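You operate a simulated robot arm through the tools that you are given. There is no shell and no other tool. Be economical: measure what you need, move in short steps, check, and stop when the job is done.

You run a simulated robot arm. Do the job below in one go: nothing can be reset, and whatever is moved stays where it is left.

TASK
Take the oiler cup and put it on top of the spare plate.

The check looks at the end state, three seconds after you hand in, the way a careful person would. Anything else that was tipped, shoved, dropped, spilled or broken makes it a failure.

THE ROBOT
A 6-joint arm with a two-finger parallel gripper, fixed in place. Base frame: the origin is at the foot of the arm, x ahead of it, y to its left, z up; the work surface is at about z = 0. Readings come in m, rad, newtons and seconds.
With the tool pointing down near the work surface it reaches from about 0.14 to 0.58 m from the base axis. Its first joint turns from -1.152 to 1.152 rad. Payload 2.1 kg.
The tool frame sits at the grasp point between the pads (the TCP): z along the fingers, y along the line on which they close. The tips reach 0.03 m beyond it. Largest opening 0.094 m; finger width 0.028, thickness 0.01; the body of the gripper, 0.05 by 0.096 m, starts 0.055 m behind the TCP.
Orientation is that of the tool frame in the base frame, as [roll, pitch, yaw] about the fixed x, y, z axes, in that order (R = Rz(yaw) Ry(pitch) Rx(roll)). With the fingers straight down and closing along the base's y, the tool's x points along the base's -x, its y along +y and its z along -z.

THE INTERFACE
- The arm moves only by the tool nudge_tool. Its argument "steps" is a list of rows, each an object of numbers (a shift or turn left out is 0, a gripper value left out holds the last): "tx", "ty", "tz": the shift along the tool's x, y, z in units of 20 mm (1.0 is 20 mm); "spin": the turn about the tool's z in units of 5 degrees (1.0 is 5 degrees); "jaw": the gripper command, from -1 (fully open) to 1 (shut), values between in proportion. In form: [{"tx": .., "ty": .., "tz": .., "spin": .., "jaw": ..}, ...]. A call has 1 to 10 rows; each row shifts and turns the commanded pose from where the row before left it, along the tool's axes as they then stand. A call with a number of a shift or a turn outside -1 to 1 is refused whole. Rows are played at 5 a second. More than 0.05 m and 0.15 rad between two rows, or a gripper value outside its range, and nothing of the call is played. A pose out of reach is approached as far as the arm can. The call stops where the force on the tool passes 40 N (or 10 N more than at its start, if that is more) or the arm is blocked; 0.2 s more then pass. The fingers move at their own pace (about 0.072 m/s each) and stop on an object; they squeeze with about 38 N. The grip force told is the motor's: it shows also when the fingers shut on nothing. Time passes only in rows, and 0.2 s behind the last, so rows that do not move let the fingers close. It gives the time, the measured TCP pose, the force on the tool (base axes), the opening and the grip force at its end, in the units of the frame above (readings bear some noise), and new pictures: "views" is both (left out), scene, wrist or none.
- Cameras (640 x 400 px; columns grow to the right, rows downward): "scene" is fixed at [0.0551, -0.372, 0.4794]; the picture's right is [0.78, -0.63, 0.00], its down [-0.38, -0.47, -0.79] and it looks along [0.50, 0.62, -0.61] (base axes); focal length 334 px, centre (320, 200). "wrist" rides on the gripper at [0.076, 0.014, -0.102] in the tool frame; the picture's right is [-0.18, 0.98, 0.00], its down [-0.75, -0.14, -0.64] and it looks along [-0.63, -0.12, 0.77] (tool axes); focal length 243 px, centre (320, 200). There is no depth. A picture from a camera that has moved, and an enlarged one, comes with that camera's place and axes in the base frame and with its lens.
- enlarge(camera, box): a new picture of the part [left, top, right, bottom] of that camera's present view, enlarged. It takes no simulated time.
- job_done(): hands the job in; it is judged then, once.

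Go step by step. Nothing tells you positions but the pictures and the camera data: compare them with the known pose of the tool, close in by small moves and look again before you grip or let go. The budget is 90 turns and 170 pictures, counting those below and the enlarged ones. Unless the task says otherwise, let go and move clear before handing in, and close with one line.

The tools are called after ">>>" as a command line: name --argument value ..., lists and objects as JSON in quotes. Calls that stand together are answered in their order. nudge_tool: Moves the arm, as the interface text tells. Its arguments: {"type":"object","properties":{"steps":{"type":"array","items":{"type":"object","properties":{"tx":{"type":"number"},"ty":{"type":"number"},"tz":{"type":"number"},"spin":{"type":"number"},"jaw":{"type":"number"}}}},"views":{"type":"string","enum":["both","scene","wrist","none"]}},"required":["steps"]} The other tools are called the same way: enlarge (camera, box) takes an enlarged picture of a part of a camera's view; job_done () hands the job in.

At the start:

```text
clock: 0.0
tcp_pos: [0.2693, -0.0537, 0.2667]
ee_rot: [3.142, 0.001, 3.141]
force: [0.2, 0.5, -0.2]
gripper_width: 0.0939
grip_force: 0.1
```

scene: 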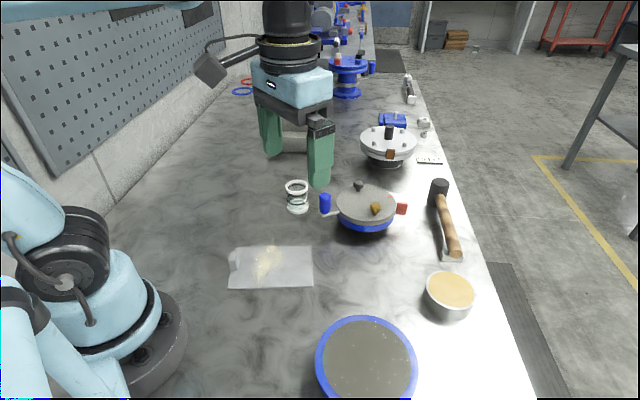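
wrist: 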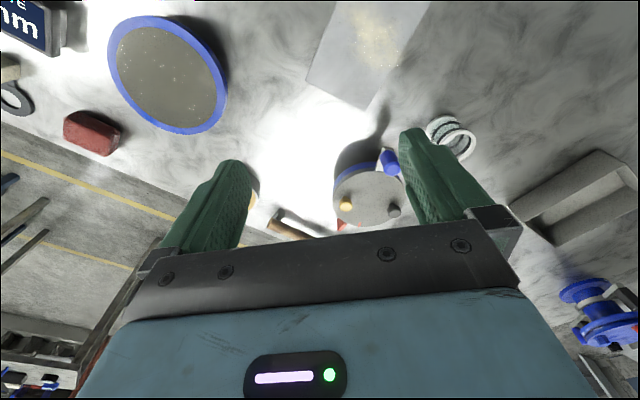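

I see a small white/glass ring-like cup, a valve-like body, a bowl, a blue-rimmed disc, and a sheet. I'll enlarge to identify the oiler cup and the spare plate.

>>> enlarge --camera "scene" --box '[220, 160, 420, 285]'

>>> enlarge --camera "scene" --box '[280, 250, 520, 400]'

>>> enlarge --camera "scene" --box '[320, 50, 480, 170]'

>>> enlarge --camera "wrist" --box '[240, 80, 500, 250]'

```text
3.20 times, centred on (320, 222) of scene
camera zoom: at [0.0551, -0.372, 0.4794], right [0.78, -0.63, 0.0], down [-0.38, -0.47, -0.79], along [0.5, 0.62, -0.61], focal length 1069 px, centre (320, 128)
```

zoom: 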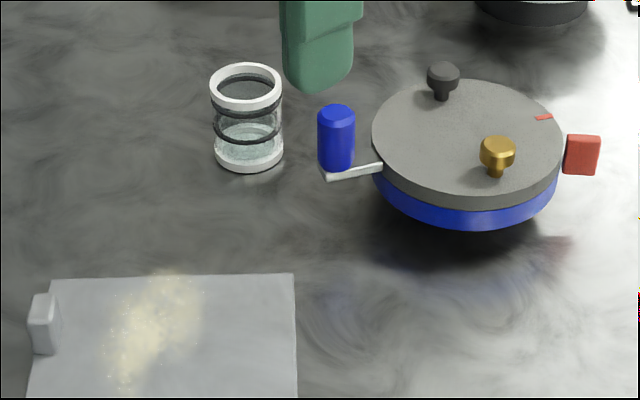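

```text
2.67 times, centred on (400, 325) of scene
camera zoom: at [0.0551, -0.372, 0.4794], right [0.78, -0.63, 0.0], down [-0.38, -0.47, -0.79], along [0.5, 0.62, -0.61], focal length 891 px, centre (107, -133)
```

zoom: 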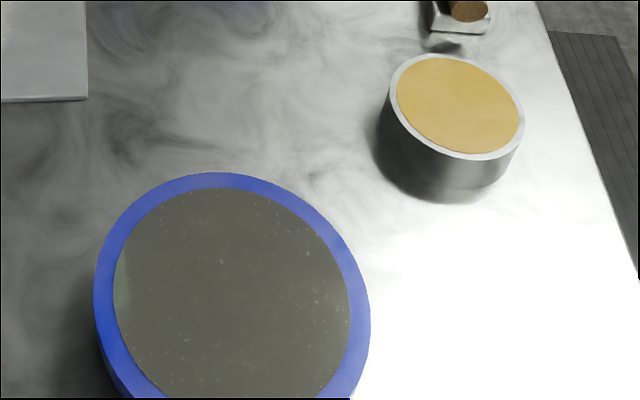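

```text
3.33 times, centred on (400, 110) of scene
camera zoom: at [0.0551, -0.372, 0.4794], right [0.78, -0.63, 0.0], down [-0.38, -0.47, -0.79], along [0.5, 0.62, -0.61], focal length 1114 px, centre (53, 500)
```

zoom: 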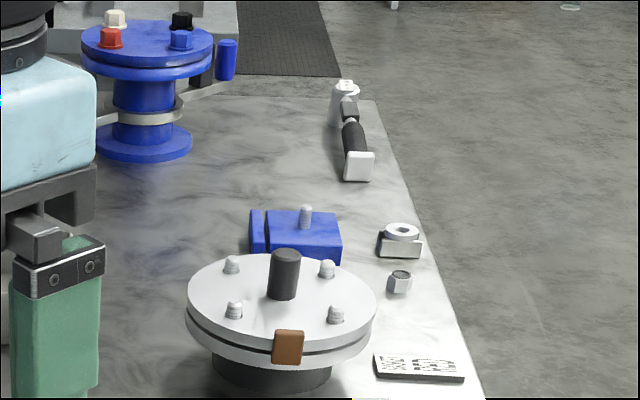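

```text
2.35 times, centred on (370, 165) of wrist
camera zoom: at [0.1923, -0.0393, 0.3701], right [0.18, 0.98, 0.0], down [0.75, -0.14, 0.64], along [0.63, -0.12, -0.77], focal length 571 px, centre (202, 282)
```

zoom: 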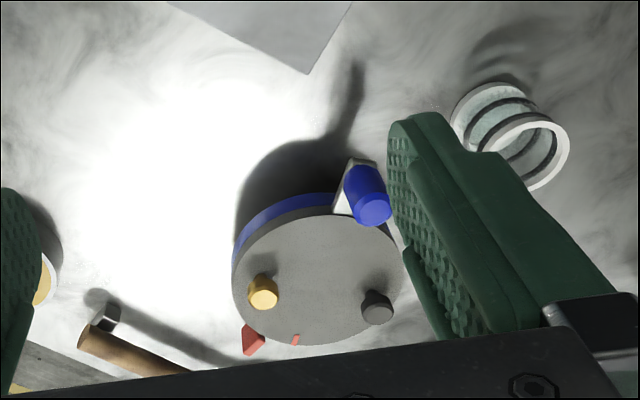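

The oiler cup is the glass cylinder with white rings. The spare plate could be the blue-rimmed disc or the rectangular sheet with powder, so I'll look closer at both.

>>> enlarge --camera "wrist" --box '[0, 0, 260, 163]'

>>> nudge_tool --steps '[{"tx": 1}, {"tx": 1}, {"tx": 1}, {"tx": 1}]'

>>> enlarge --camera "scene" --box '[210, 230, 330, 305]'

```text
2.45 times, centred on (130, 82) of wrist
camera zoom: at [0.1923, -0.0393, 0.3701], right [0.18, 0.98, 0.0], down [0.75, -0.14, 0.64], along [0.63, -0.12, -0.77], focal length 595 px, centre (786, 491)
```

zoom: 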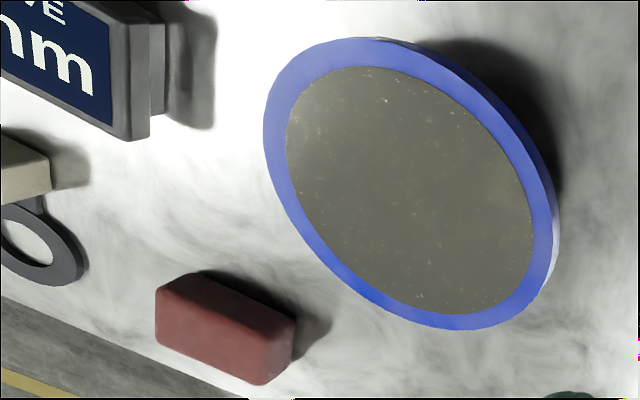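

```text
clock: 1.0
tcp_pos: [0.1882, -0.054, 0.2668]
ee_rot: [3.14, -0.001, -3.141]
force: [0.7, 0.3, 0.3]
gripper_width: 0.0939
grip_force: 0.0
camera wrist: at [0.1117, -0.0389, 0.3698], right [0.18, 0.98, 0.0], down [0.75, -0.14, 0.64], along [0.63, -0.12, -0.77], focal length 243 px, centre (320, 200)
```

scene: 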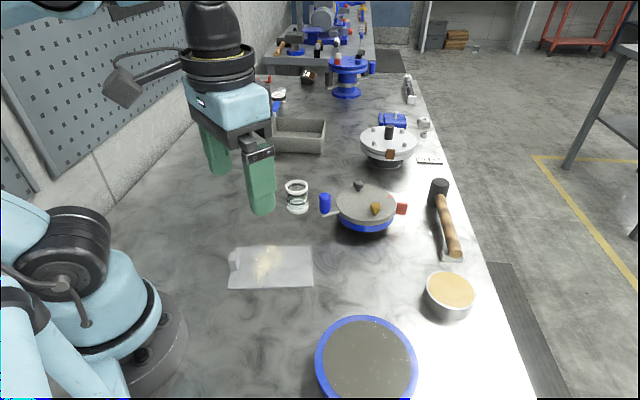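
wrist: 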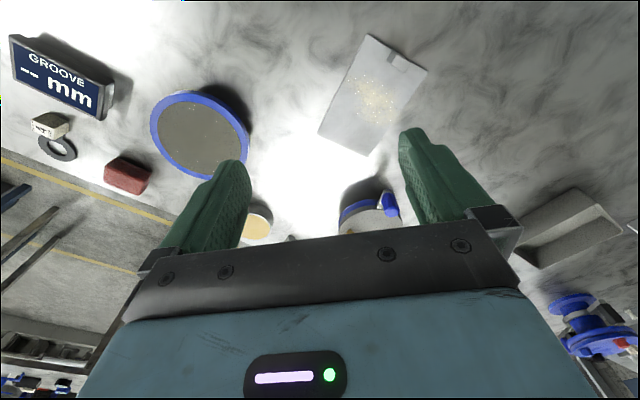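

```text
5.33 times, centred on (270, 268) of scene
camera zoom: at [0.0551, -0.372, 0.4794], right [0.78, -0.63, 0.0], down [-0.38, -0.47, -0.79], along [0.5, 0.62, -0.61], focal length 1782 px, centre (587, -160)
```

zoom: 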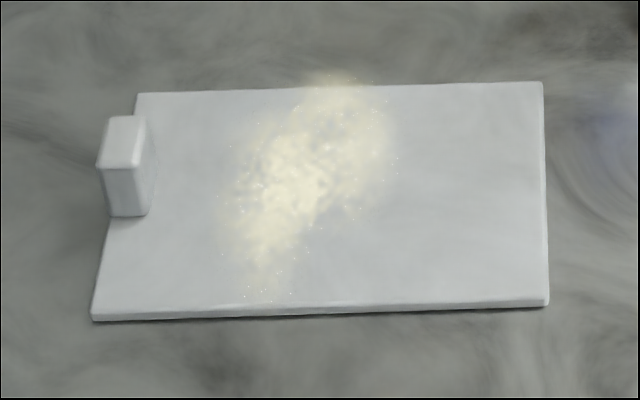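

The cup is clear; I want a closer look at the blue-rimmed disc (solid plate or pan?). Moving the wrist camera toward it.

>>> nudge_tool --steps '[{"ty": -1}, {"ty": -1}, {"ty": -1}, {"ty": -1}, {"ty": -1}, {"ty": -1}, {"ty": -1}, {"ty": -1}]'

>>> enlarge --camera "wrist" --box '[200, 20, 480, 195]'

>>> enlarge --camera "scene" --box '[300, 310, 440, 400]'

```text
clock: 2.8
tcp_pos: [0.1883, -0.2142, 0.2662]
ee_rot: [3.141, 0.002, 3.141]
force: [-0.2, -0.7, -0.3]
gripper_width: 0.0938
grip_force: 0.0
camera wrist: at [0.1112, -0.1997, 0.3687], right [0.18, 0.98, 0.0], down [0.75, -0.14, 0.64], along [0.63, -0.12, -0.77], focal length 243 px, centre (320, 200)
```

scene: 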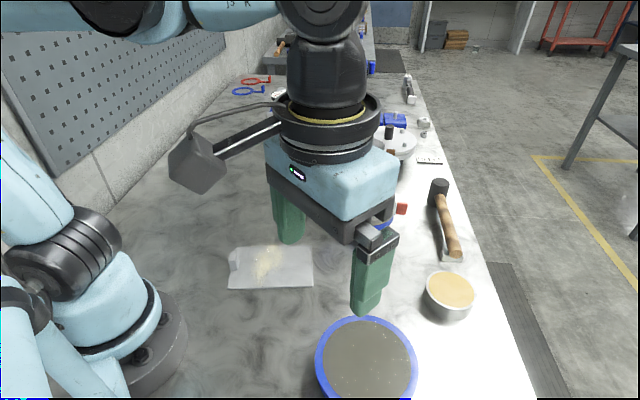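
wrist: 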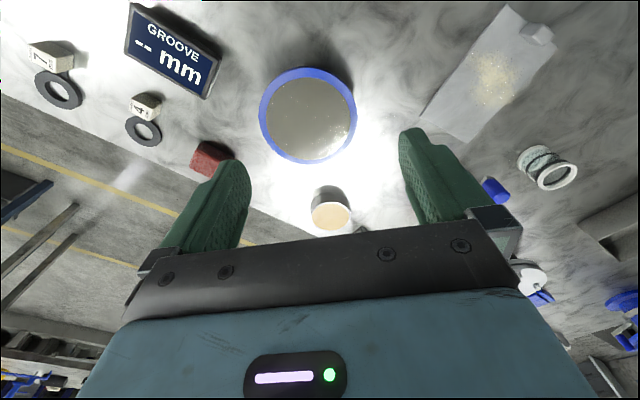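

```text
2.29 times, centred on (340, 108) of wrist
camera zoom: at [0.1112, -0.1997, 0.3687], right [0.18, 0.98, 0.0], down [0.75, -0.14, 0.64], along [0.63, -0.12, -0.77], focal length 555 px, centre (274, 411)
```

zoom: 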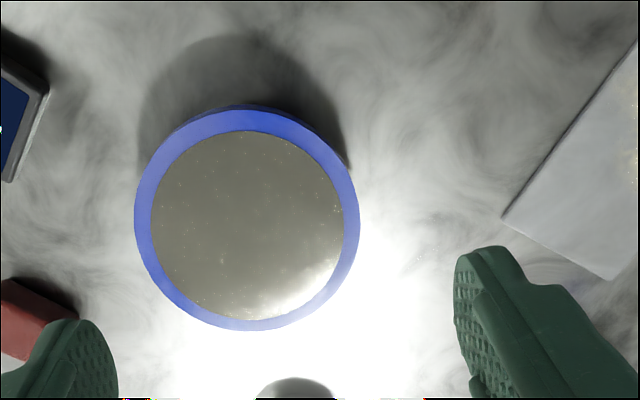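

```text
4.44 times, centred on (370, 355) of scene
camera zoom: at [0.0551, -0.372, 0.4794], right [0.78, -0.63, 0.0], down [-0.38, -0.47, -0.79], along [0.5, 0.62, -0.61], focal length 1485 px, centre (98, -489)
```

zoom: 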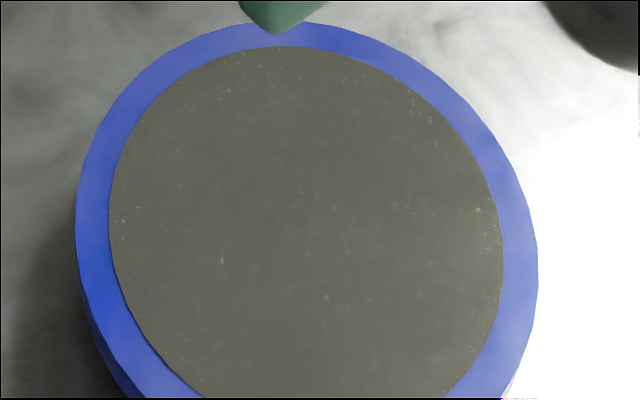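

The disc is a solid flat-topped thing, maybe slightly glossy. I'll check whether it moves over time and view it from a lower angle, as well as the sheet and the knobbed disc.

>>> nudge_tool --steps '[{"tz": 1}, {"tz": 1}, {"tz": 1}, {"tz": 1}, {"tz": 1}]'

>>> enlarge --camera "wrist" --box '[220, 20, 420, 145]'

>>> enlarge --camera "scene" --box '[300, 310, 440, 400]'

```text
clock: 4.0
tcp_pos: [0.1894, -0.2143, 0.1686]
ee_rot: [3.14, 0.0, 3.141]
force: [-0.3, -0.8, 0.2]
gripper_width: 0.0941
grip_force: 0.0
camera wrist: at [0.1122, -0.1998, 0.2703], right [0.18, 0.98, 0.0], down [0.75, -0.14, 0.64], along [0.63, -0.12, -0.77], focal length 243 px, centre (320, 200)
```

scene: 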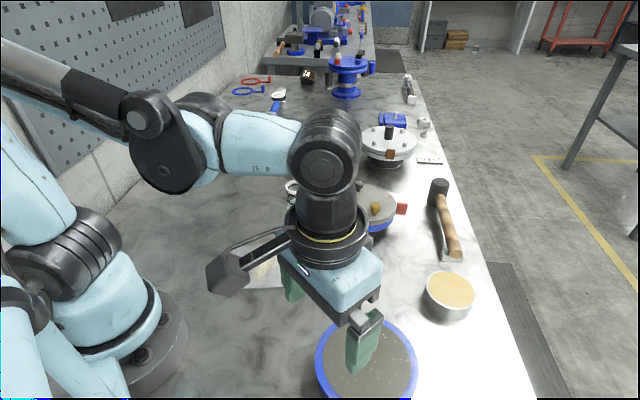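
wrist: 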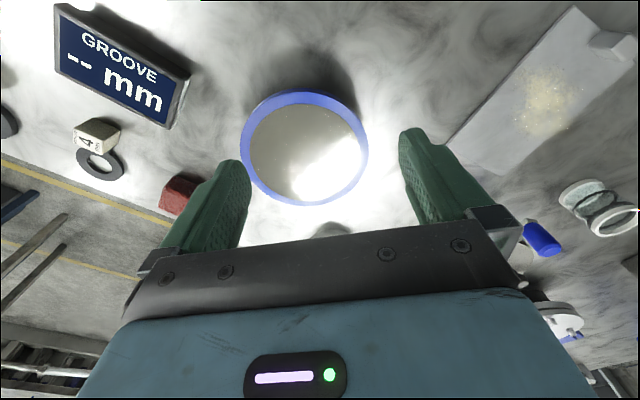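

```text
3.20 times, centred on (320, 82) of wrist
camera zoom: at [0.1122, -0.1998, 0.2703], right [0.18, 0.98, 0.0], down [0.75, -0.14, 0.64], along [0.63, -0.12, -0.77], focal length 776 px, centre (320, 576)
```

zoom: 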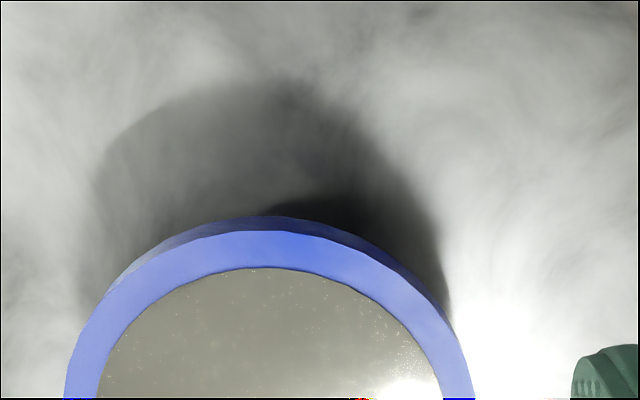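

```text
4.44 times, centred on (370, 355) of scene
camera zoom: at [0.0551, -0.372, 0.4794], right [0.78, -0.63, 0.0], down [-0.38, -0.47, -0.79], along [0.5, 0.62, -0.61], focal length 1485 px, centre (98, -489)
```

zoom: 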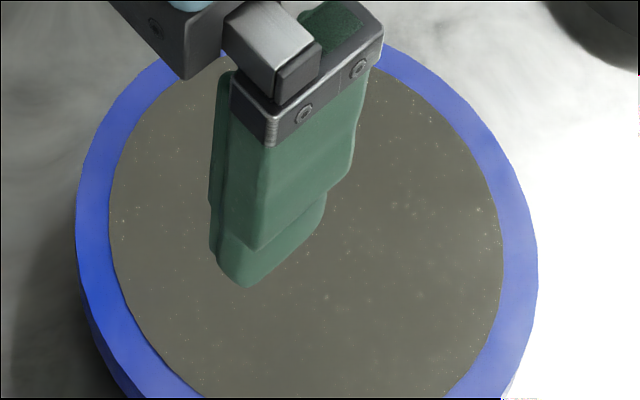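

The disc does not rotate. I'll get closer views of the sheet, the knobbed unit and the far objects before deciding.

>>> nudge_tool --steps '[{"ty": 1, "tz": -1}, {"ty": 1, "tz": -1}, {"ty": 1, "tz": -1}, {"ty": 1}, {"ty": 1}, {"ty": 1}, {"ty": 1}, {"ty": 1}, {"ty": 1}, {"ty": 1}]'

>>> enlarge --camera "wrist" --box '[230, 20, 470, 170]'

>>> enlarge --camera "scene" --box '[220, 60, 340, 135]'

>>> enlarge --camera "scene" --box '[310, 165, 470, 265]'

```text
clock: 6.2
tcp_pos: [0.19, -0.0146, 0.2263]
ee_rot: [-3.14, 0.0, -3.142]
force: [0.6, -0.4, 0.5]
gripper_width: 0.0942
grip_force: 0.1
camera wrist: at [0.1129, 0.0009, 0.3295], right [0.18, 0.98, 0.0], down [0.75, -0.14, 0.64], along [0.63, -0.12, -0.77], focal length 243 px, centre (320, 200)
```

scene: 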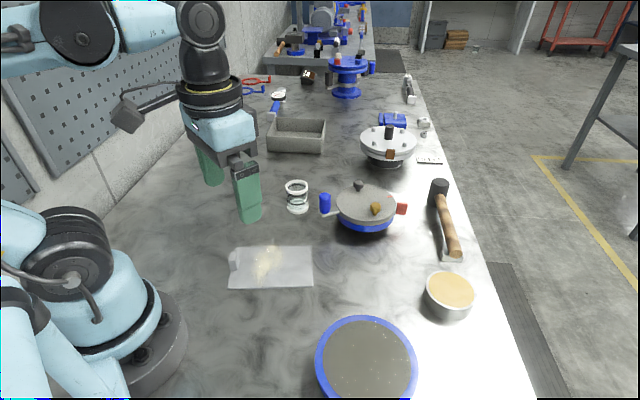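
wrist: 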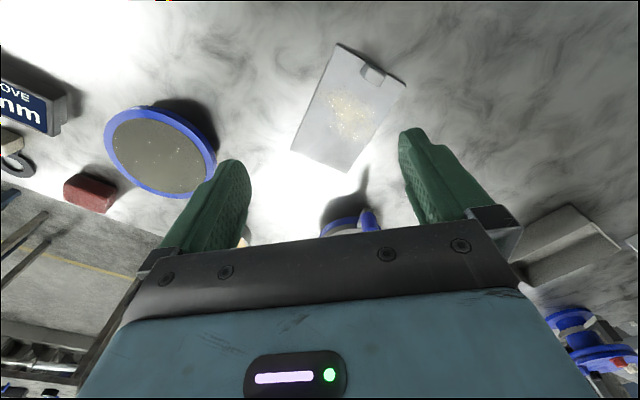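

```text
2.67 times, centred on (350, 95) of wrist
camera zoom: at [0.1129, 0.0009, 0.3295], right [0.18, 0.98, 0.0], down [0.75, -0.14, 0.64], along [0.63, -0.12, -0.77], focal length 647 px, centre (240, 480)
```

zoom: 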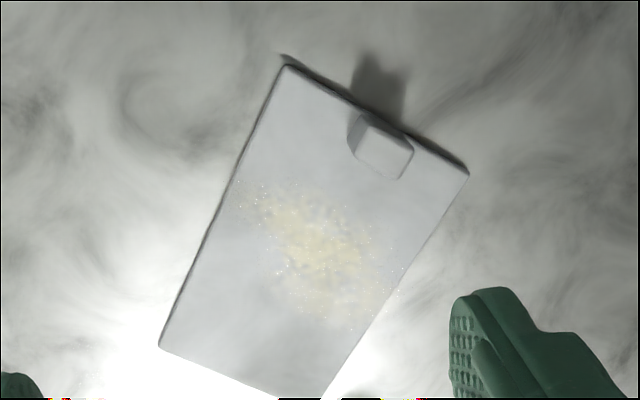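

```text
5.33 times, centred on (280, 98) of scene
camera zoom: at [0.0551, -0.372, 0.4794], right [0.78, -0.63, 0.0], down [-0.38, -0.47, -0.79], along [0.5, 0.62, -0.61], focal length 1782 px, centre (533, 747)
```

zoom: 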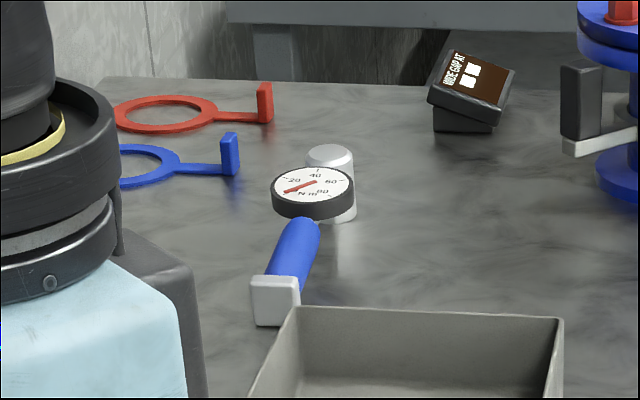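

```text
4.00 times, centred on (390, 215) of scene
camera zoom: at [0.0551, -0.372, 0.4794], right [0.78, -0.63, 0.0], down [-0.38, -0.47, -0.79], along [0.5, 0.62, -0.61], focal length 1336 px, centre (40, 140)
```

zoom: 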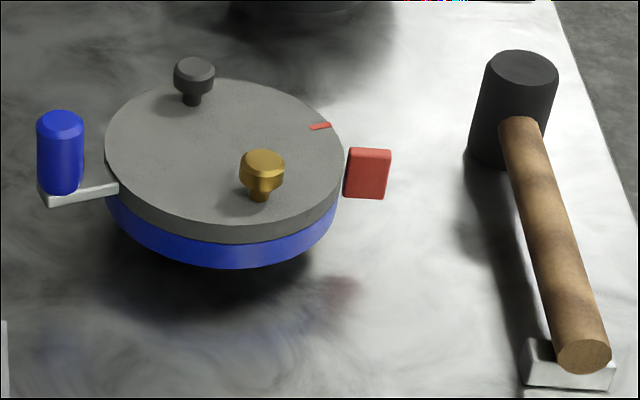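

The blue-rimmed disc top seems to stand about 4–5 cm up. I'll turn the wrist to view its side, and tell whether it is a mounted unit or a loose plate.

>>> nudge_tool --steps '[{"spin": 1}, {"spin": 1}, {"spin": 1}, {"spin": 1}, {"spin": 1}, {"spin": 1}, {"spin": 1}, {"spin": 1}, {"spin": 1}]' --views "none"

>>> nudge_tool --steps '[{"spin": 1}, {"spin": 1}, {"spin": 1}, {"spin": 1}, {"spin": 1}, {"spin": 1}, {"spin": 1}, {"spin": 1}, {"spin": 1}]' --views "wrist"

```text
clock: 8.2
tcp_pos: [0.1902, -0.0146, 0.2269]
ee_rot: [-3.141, 0.0, 2.354]
force: [0.8, 0.8, 0.7]
gripper_width: 0.0938
grip_force: 0.0
```

```text
clock: 10.2
tcp_pos: [0.189, -0.014, 0.2272]
ee_rot: [-3.141, -0.001, 1.569]
force: [-0.5, -0.4, -0.9]
gripper_width: 0.0942
grip_force: 0.0
camera wrist: at [0.203, 0.0625, 0.3304], right [0.98, -0.19, 0.0], down [-0.14, -0.75, 0.64], along [-0.12, -0.63, -0.77], focal length 243 px, centre (320, 200)
```

wrist: 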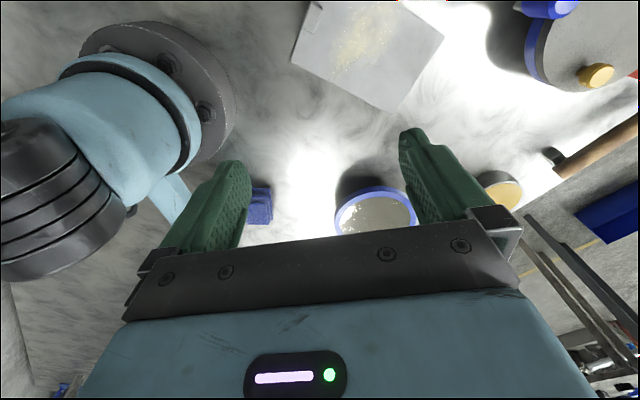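

>>> enlarge --camera "wrist" --box '[230, 165, 430, 240]'

>>> nudge_tool --steps '[{"ty": 1, "tz": 1}, {"ty": 1, "tz": 1}, {"tz": 1}, {"tx": -1, "tz": 1}, {"tx": -1, "tz": 1}]' --views "wrist"

>>> enlarge --camera "wrist" --box '[200, 100, 440, 250]'

```text
3.20 times, centred on (330, 202) of wrist
camera zoom: at [0.203, 0.0625, 0.3304], right [0.98, -0.19, 0.0], down [-0.14, -0.75, 0.64], along [-0.12, -0.63, -0.77], focal length 776 px, centre (288, 192)
```

zoom: 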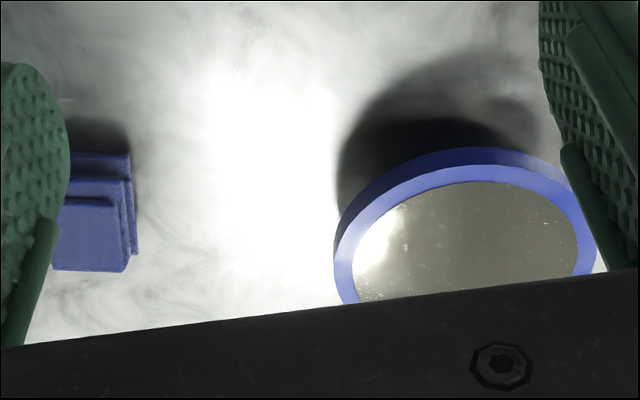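

```text
clock: 11.4
tcp_pos: [0.2305, -0.0529, 0.1278]
ee_rot: [-3.141, -0.001, 1.57]
force: [-0.3, 0.2, 1.0]
gripper_width: 0.0936
grip_force: 0.0
camera wrist: at [0.2434, 0.0229, 0.2307], right [0.98, -0.18, 0.0], down [-0.14, -0.75, 0.64], along [-0.12, -0.63, -0.77], focal length 243 px, centre (320, 200)
```

wrist: 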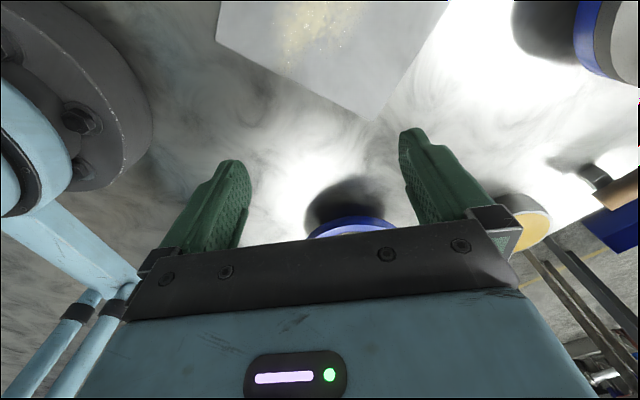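

```text
2.67 times, centred on (320, 175) of wrist
camera zoom: at [0.2434, 0.0229, 0.2307], right [0.98, -0.18, 0.0], down [-0.14, -0.75, 0.64], along [-0.12, -0.63, -0.77], focal length 647 px, centre (320, 267)
```

zoom: 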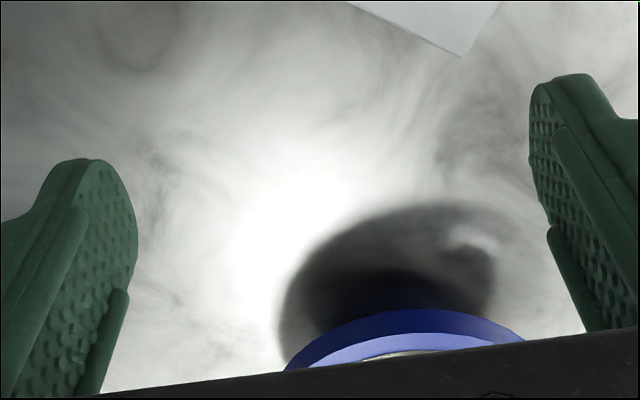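

There's also a blue stacked item near the base on the right that I haven't identified. I'll turn the camera toward it.

>>> nudge_tool --steps '[{"tz": -1}, {"tz": -1}, {"tz": -1}, {"tz": -1, "tx": 1}, {"tz": -1, "tx": 1}, {"spin": 1, "tx": 1}, {"spin": 1, "tx": 1}, {"spin": 1, "tx": 1}]' --views "wrist"

>>> enlarge --camera "wrist" --box '[200, 80, 440, 230]'

```text
clock: 13.2
tcp_pos: [0.2363, 0.0445, 0.2274]
ee_rot: [-3.14, -0.001, 1.305]
force: [0.7, -0.3, 0.3]
gripper_width: 0.0941
grip_force: 0.1
camera wrist: at [0.2673, 0.1159, 0.331], right [0.9, -0.43, 0.0], down [-0.33, -0.69, 0.64], along [-0.28, -0.58, -0.77], focal length 243 px, centre (320, 200)
```

wrist: 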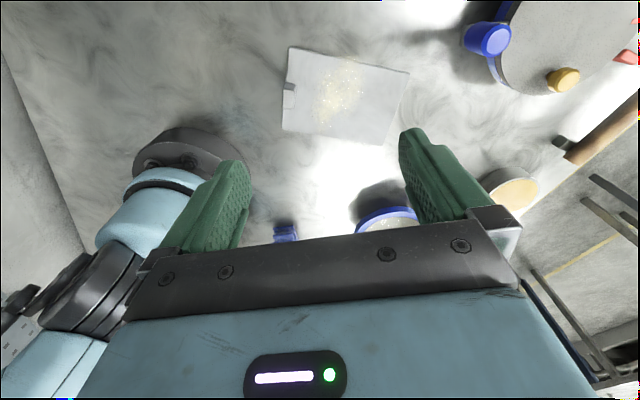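

```text
2.67 times, centred on (320, 155) of wrist
camera zoom: at [0.2673, 0.1159, 0.331], right [0.9, -0.43, 0.0], down [-0.33, -0.69, 0.64], along [-0.28, -0.58, -0.77], focal length 647 px, centre (320, 320)
```

zoom: 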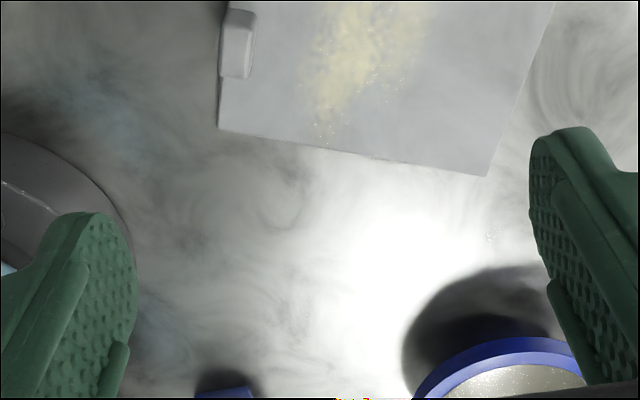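

>>> nudge_tool --steps '[{"spin": -1}, {"spin": -1}, {"spin": -1}, {"tx": -1, "ty": -1}, {"tx": -1, "ty": -1}, {"tx": -1, "ty": -1}, {"tx": -1, "ty": -1}, {"tx": -1}, {"tx": -1}]' --views "wrist"

>>> enlarge --camera "wrist" --box '[220, 120, 420, 245]'

```text
clock: 15.2
tcp_pos: [0.1554, -0.0737, 0.226]
ee_rot: [3.14, 0.0, 1.572]
force: [0.1, -0.3, 0.4]
gripper_width: 0.0944
grip_force: 0.1
camera wrist: at [0.1683, 0.0026, 0.3291], right [0.98, -0.18, 0.0], down [-0.14, -0.75, 0.64], along [-0.12, -0.63, -0.77], focal length 243 px, centre (320, 200)
```

wrist: 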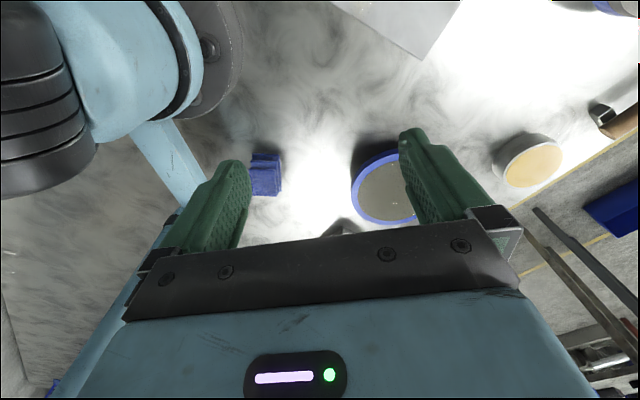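

```text
3.20 times, centred on (320, 182) of wrist
camera zoom: at [0.1683, 0.0026, 0.3291], right [0.98, -0.18, 0.0], down [-0.14, -0.75, 0.64], along [-0.12, -0.63, -0.77], focal length 776 px, centre (320, 256)
```

zoom: 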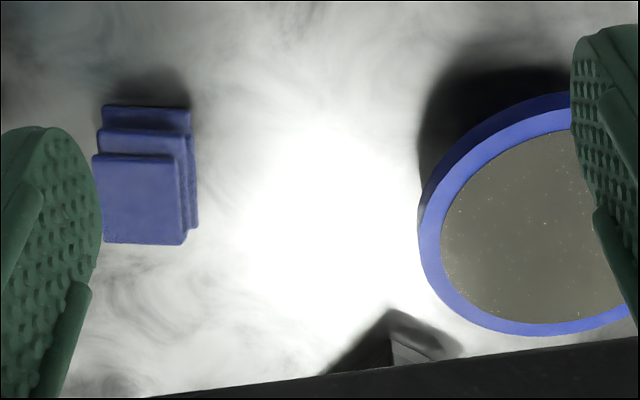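

The blue stack is just folded rags. I'll take high-magnification looks at the disc face and the sheet to settle which one is the plate.

>>> enlarge --camera "wrist" --box '[345, 145, 425, 195]'

>>> nudge_tool --steps '[{"tx": 1, "ty": -0.3}, {"tx": 1}, {"tx": 1}, {"tx": 1}, {"tx": 0.5}]' --views "both"

>>> enlarge --camera "scene" --box '[312, 310, 372, 350]'

>>> enlarge --camera "scene" --box '[330, 350, 430, 400]'

```text
8.00 times, centred on (385, 170) of wrist
camera zoom: at [0.1683, 0.0026, 0.3291], right [0.98, -0.18, 0.0], down [-0.14, -0.75, 0.64], along [-0.12, -0.63, -0.77], focal length 1941 px, centre (-200, 440)
```

zoom: 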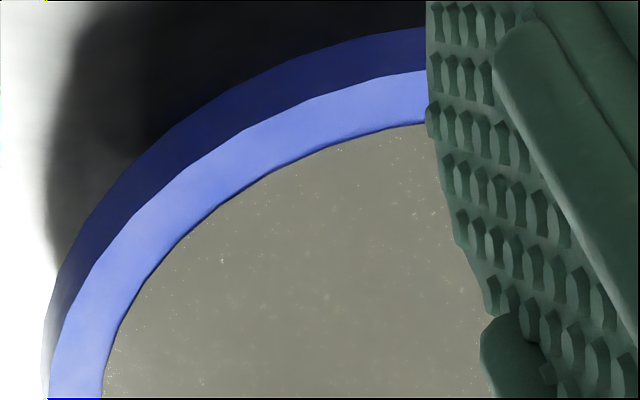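

```text
clock: 16.4
tcp_pos: [0.1489, 0.0157, 0.2273]
ee_rot: [-3.141, -0.001, 1.571]
force: [-0.2, 0.5, -0.5]
gripper_width: 0.094
grip_force: 0.0
camera wrist: at [0.1612, 0.0924, 0.3303], right [0.98, -0.18, 0.0], down [-0.14, -0.75, 0.64], along [-0.12, -0.63, -0.77], focal length 243 px, centre (320, 200)
```

scene: 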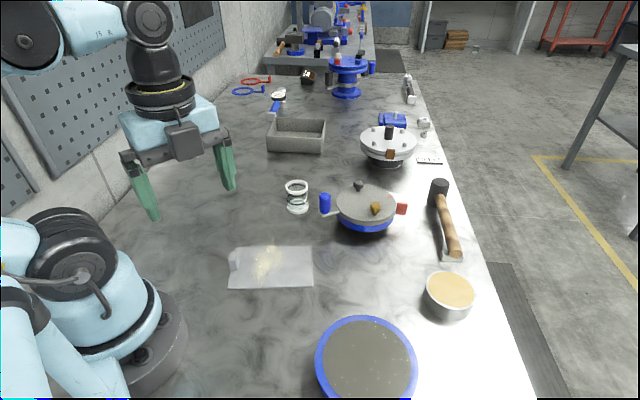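
wrist: 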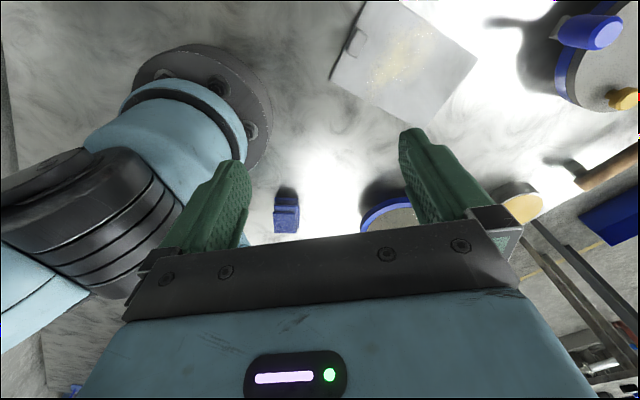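

```text
10.00 times, centred on (342, 330) of scene
camera zoom: at [0.0551, -0.372, 0.4794], right [0.78, -0.63, 0.0], down [-0.38, -0.47, -0.79], along [0.5, 0.62, -0.61], focal length 3340 px, centre (100, -1100)
```

zoom: 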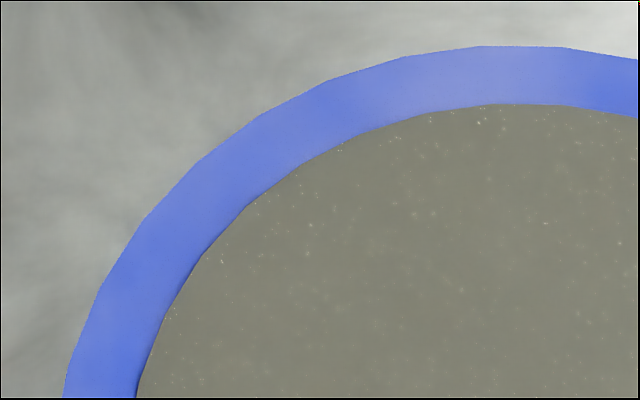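

```text
6.40 times, centred on (380, 375) of scene
camera zoom: at [0.0551, -0.372, 0.4794], right [0.78, -0.63, 0.0], down [-0.38, -0.47, -0.79], along [0.5, 0.62, -0.61], focal length 2138 px, centre (-64, -920)
```

zoom: 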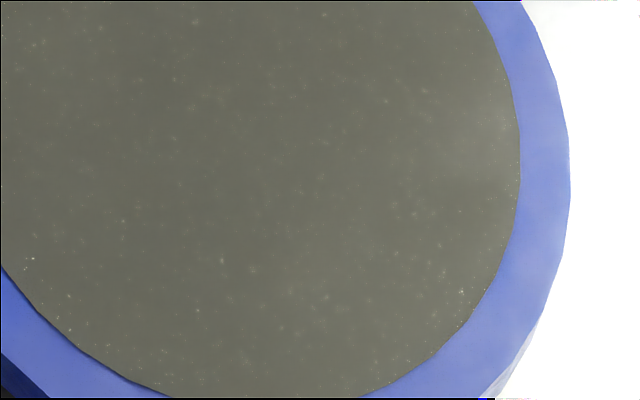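

The blue disc is a hub-mounted flange with a slightly raised grey face. The loose rectangular plate with the lift tab is, I judge, the spare plate, and the powder leaves its far end clear. The cup is at about (0.39, 0.125), ~5 cm wide and ~5.7 cm tall. I'll move over it and turn the jaws so they miss the blue handle.

>>> nudge_tool --steps '[{"ty": 1, "tx": 0.5}, {"ty": 1, "tx": 0.5}, {"ty": 1, "tx": 0.5}, {"ty": 1, "tx": 0.5}, {"ty": 1, "tx": 0.5}, {"ty": 1, "tx": 0.5}, {"ty": 1, "tx": 0.5}, {"ty": 1, "tx": 0.5}, {"ty": 1, "tx": 0.5}, {"ty": 1, "tx": 0.5}]' --views "none"

>>> nudge_tool --steps '[{"ty": 1, "tx": 0.45}, {"ty": 1}, {"spin": -1}, {"spin": -1}, {"spin": -1}, {"spin": -1}, {"spin": -1}, {"spin": -1}]'

```text
clock: 18.6
tcp_pos: [0.3493, 0.1152, 0.2271]
ee_rot: [-3.142, 0.001, 1.572]
force: [-0.2, -0.1, 0.0]
gripper_width: 0.0939
grip_force: 0.0
```

```text
clock: 20.4
tcp_pos: [0.3885, 0.1251, 0.229]
ee_rot: [-3.141, 0.0, 2.097]
force: [0.3, 0.2, 0.6]
gripper_width: 0.0939
grip_force: 0.2
camera wrist: at [0.3616, 0.1985, 0.3308], right [0.94, 0.33, 0.0], down [0.26, -0.72, 0.64], along [0.21, -0.6, -0.77], focal length 243 px, centre (320, 200)
```

scene: 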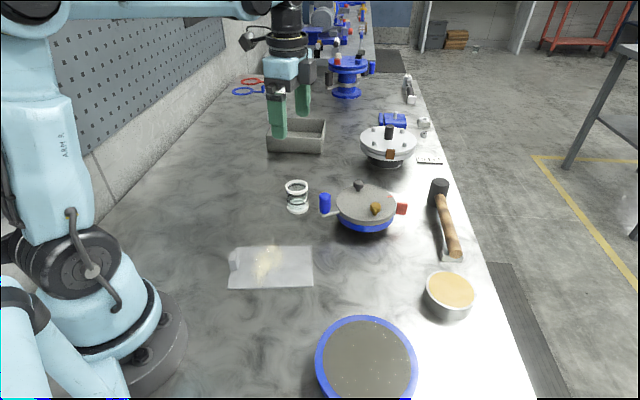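
wrist: 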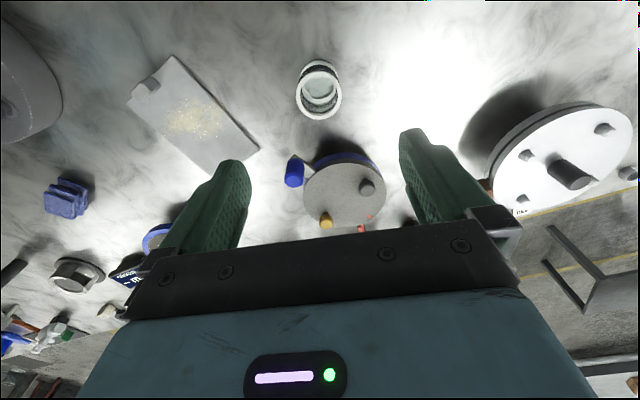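

>>> enlarge --camera "wrist" --box '[270, 40, 370, 140]'

>>> enlarge --camera "scene" --box '[265, 165, 345, 225]'

```text
4.00 times, centred on (320, 90) of wrist
camera zoom: at [0.3616, 0.1985, 0.3308], right [0.94, 0.33, 0.0], down [0.26, -0.72, 0.64], along [0.21, -0.6, -0.77], focal length 970 px, centre (320, 640)
```

zoom: 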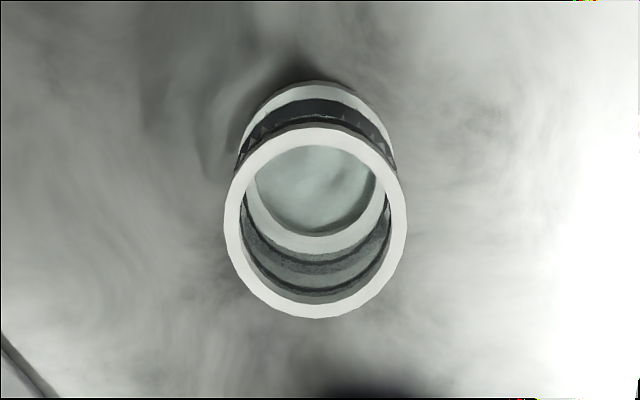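

```text
6.67 times, centred on (305, 195) of scene
camera zoom: at [0.0551, -0.372, 0.4794], right [0.78, -0.63, 0.0], down [-0.38, -0.47, -0.79], along [0.5, 0.62, -0.61], focal length 2227 px, centre (420, 233)
```

zoom: 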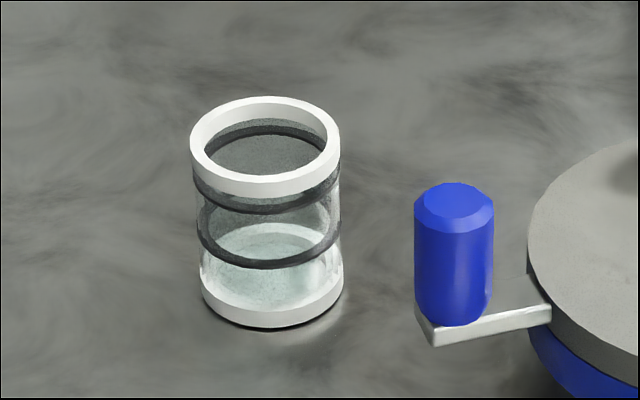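

The cup sits within about 2 mm of under the TCP, centred. Descending partway to check.

>>> nudge_tool --steps '[{"tz": 1}, {"tz": 1}, {"tz": 1}, {"tz": 1}, {"tz": 1}, {"tz": 0.5}]'

>>> enlarge --camera "scene" --box '[245, 125, 365, 225]'

```text
clock: 21.8
tcp_pos: [0.3889, 0.124, 0.1179]
ee_rot: [-3.141, 0.0, 2.095]
force: [0.1, 0.5, -0.5]
gripper_width: 0.0937
grip_force: 0.0
camera wrist: at [0.3623, 0.1984, 0.2198], right [0.94, 0.33, 0.0], down [0.25, -0.72, 0.64], along [0.21, -0.61, -0.77], focal length 243 px, centre (320, 200)
```

scene: 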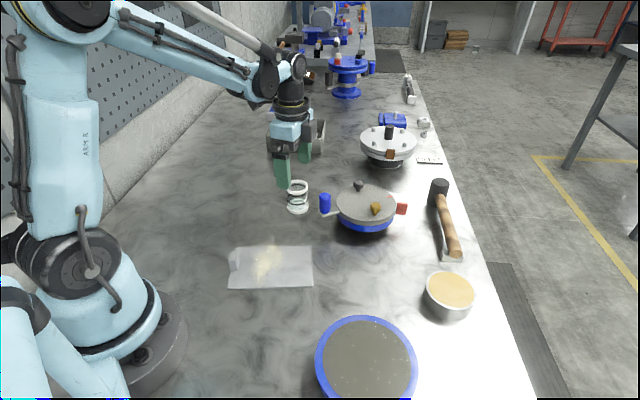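
wrist: 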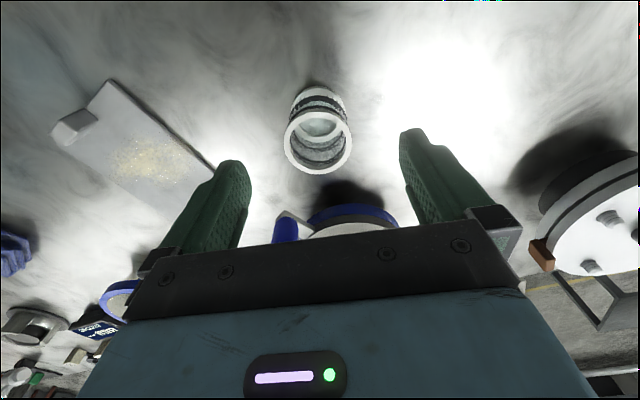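

```text
4.00 times, centred on (305, 175) of scene
camera zoom: at [0.0551, -0.372, 0.4794], right [0.78, -0.63, 0.0], down [-0.38, -0.47, -0.79], along [0.5, 0.62, -0.61], focal length 1336 px, centre (380, 300)
```

zoom: 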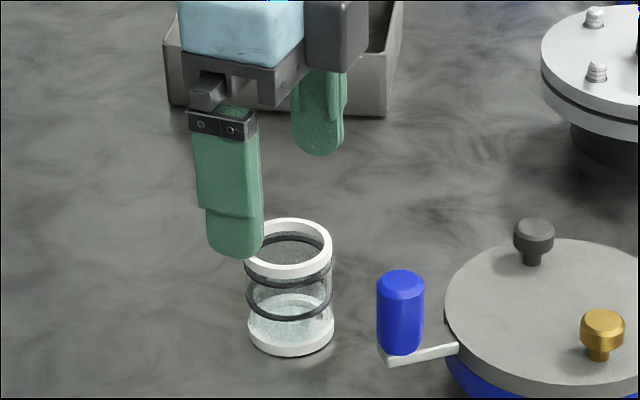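

Alignment holds; the fingers straddle the cup. Going down to grasp height.

>>> nudge_tool --steps '[{"tz": 1}, {"tz": 1}, {"tz": 1}, {"tz": 0.6}, {"tz": 0.4}]'

>>> enlarge --camera "scene" --box '[245, 135, 365, 235]'

```text
clock: 23.0
tcp_pos: [0.3896, 0.1238, 0.0364]
ee_rot: [-3.141, 0.0, 2.095]
force: [1.1, -0.3, -0.8]
gripper_width: 0.0942
grip_force: 0.0
camera wrist: at [0.363, 0.1974, 0.1396], right [0.94, 0.33, 0.0], down [0.25, -0.72, 0.64], along [0.21, -0.61, -0.77], focal length 243 px, centre (320, 200)
```

scene: 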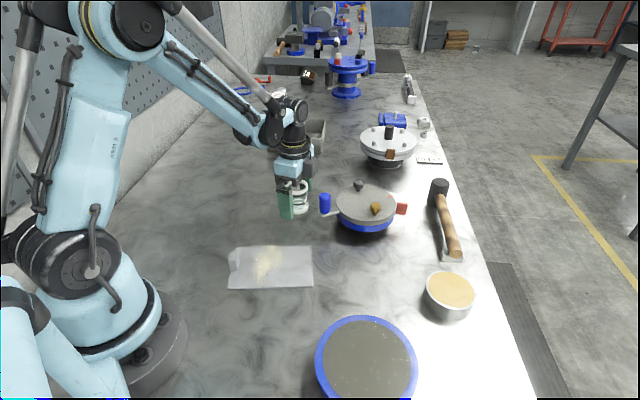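
wrist: 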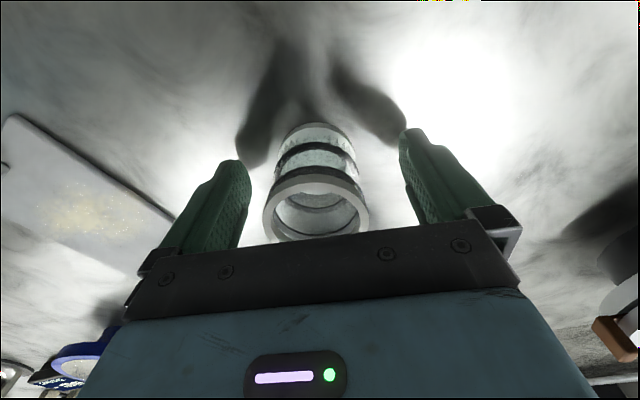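

```text
4.00 times, centred on (305, 185) of scene
camera zoom: at [0.0551, -0.372, 0.4794], right [0.78, -0.63, 0.0], down [-0.38, -0.47, -0.79], along [0.5, 0.62, -0.61], focal length 1336 px, centre (380, 260)
```

zoom: 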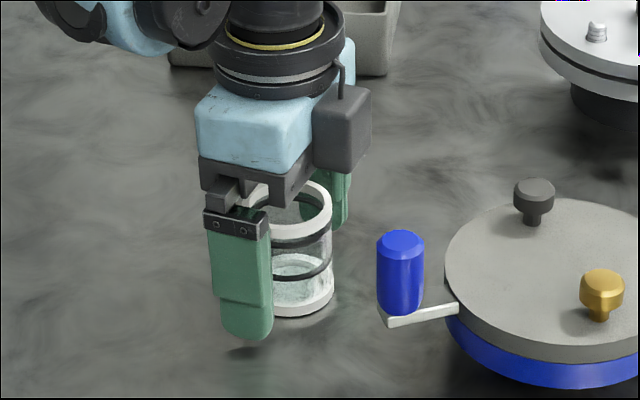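

Fingers straddle the cup with room on both sides. Closing gently, as it's glass.

>>> nudge_tool --steps '[{"jaw": -0.5}, {"jaw": -0.2}, {"jaw": 0.0}, {"jaw": 0.1}, {}, {}]' --views "wrist"

```text
clock: 24.4
tcp_pos: [0.3905, 0.123, 0.0366]
ee_rot: [-3.141, -0.002, 2.096]
force: [0.2, 0.5, -0.3]
gripper_width: 0.0474
grip_force: 38.1
camera wrist: at [0.363, 0.1975, 0.1399], right [0.94, 0.33, 0.0], down [0.25, -0.72, 0.64], along [0.21, -0.61, -0.77], focal length 243 px, centre (320, 200)
```

wrist: 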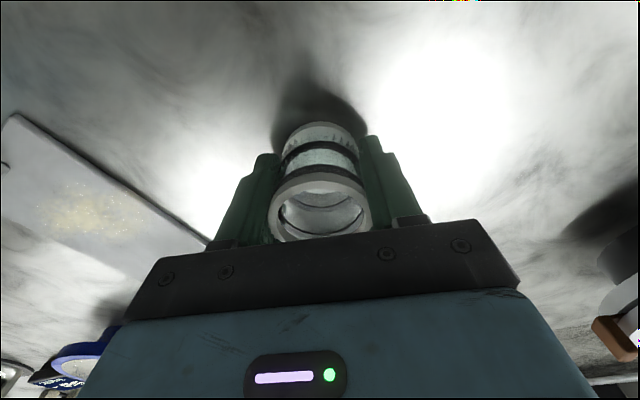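

Gripped at 47 mm with full force. Lifting slowly.

>>> nudge_tool --steps '[{"tz": -0.3}, {"tz": -0.5}, {"tz": -0.6}, {"tz": -0.6}, {"tz": -0.6}, {"tz": -0.6}, {"tz": -0.5}, {"tz": -0.3}]'

```text
clock: 26.2
tcp_pos: [0.3876, 0.1245, 0.1171]
ee_rot: [3.141, -0.001, 2.094]
force: [0.6, -0.4, -2.3]
gripper_width: 0.047
grip_force: 37.8
camera wrist: at [0.3616, 0.1982, 0.2207], right [0.94, 0.33, 0.0], down [0.25, -0.72, 0.64], along [0.21, -0.61, -0.77], focal length 243 px, centre (320, 200)
```

scene: 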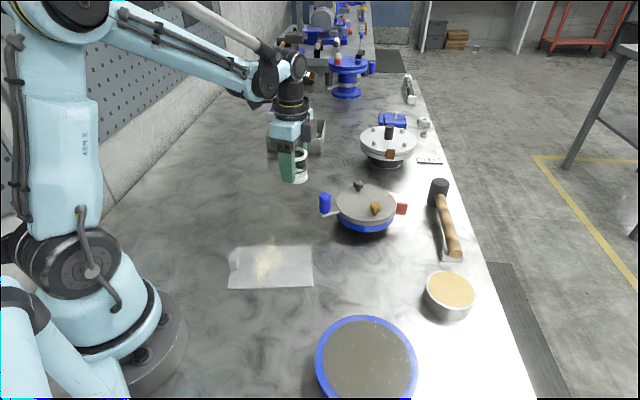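
wrist: 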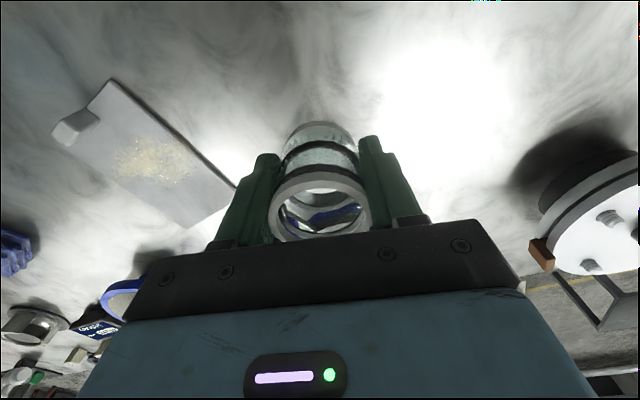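

The cup is lifted cleanly. Carrying it over the clear corner of the plate, around (0.274, -0.028).

>>> nudge_tool --steps '[{"tx": -0.2, "ty": -0.45}, {"tx": -0.38, "ty": -0.87}, {"tx": -0.38, "ty": -0.87}, {"tx": -0.42, "ty": -0.98}, {"tx": -0.42, "ty": -0.98}, {"tx": -0.42, "ty": -0.98}, {"tx": -0.42, "ty": -0.98}, {"tx": -0.42, "ty": -0.98}, {"tx": -0.4, "ty": -0.9}, {"tx": -0.3, "ty": -0.74}]'

>>> enlarge --camera "scene" --box '[210, 200, 350, 300]'

```text
clock: 28.4
tcp_pos: [0.2754, -0.0291, 0.1163]
ee_rot: [3.141, 0.0, 2.096]
force: [-0.3, -0.4, -1.7]
gripper_width: 0.0473
grip_force: 37.9
camera wrist: at [0.2488, 0.0455, 0.2196], right [0.94, 0.33, 0.0], down [0.25, -0.72, 0.64], along [0.21, -0.61, -0.77], focal length 243 px, centre (320, 200)
```

scene: 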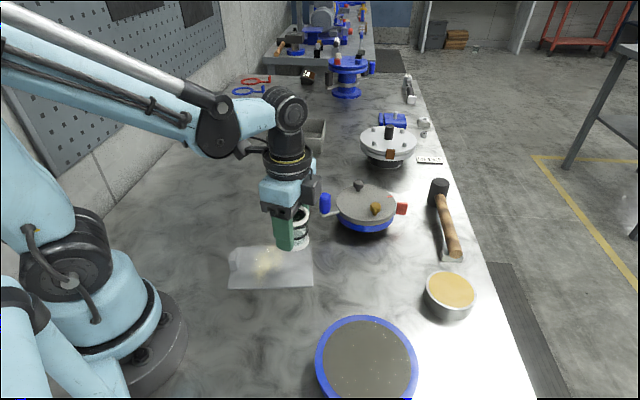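
wrist: 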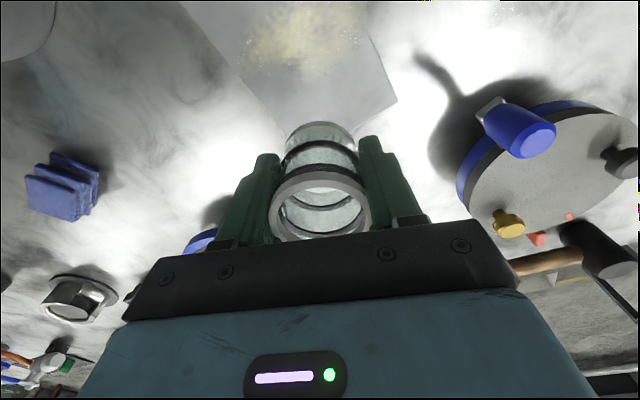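

```text
4.00 times, centred on (280, 250) of scene
camera zoom: at [0.0551, -0.372, 0.4794], right [0.78, -0.63, 0.0], down [-0.38, -0.47, -0.79], along [0.5, 0.62, -0.61], focal length 1336 px, centre (480, 0)
```

zoom: 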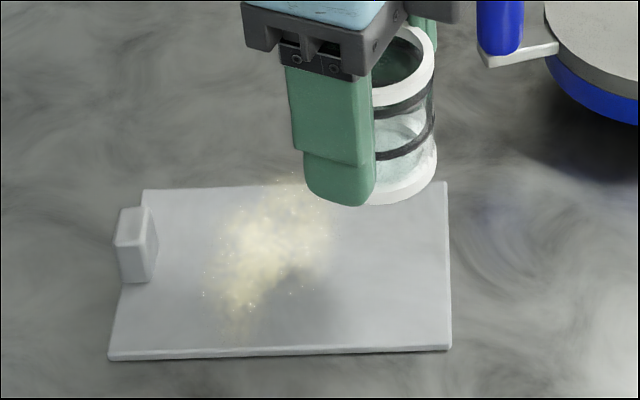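

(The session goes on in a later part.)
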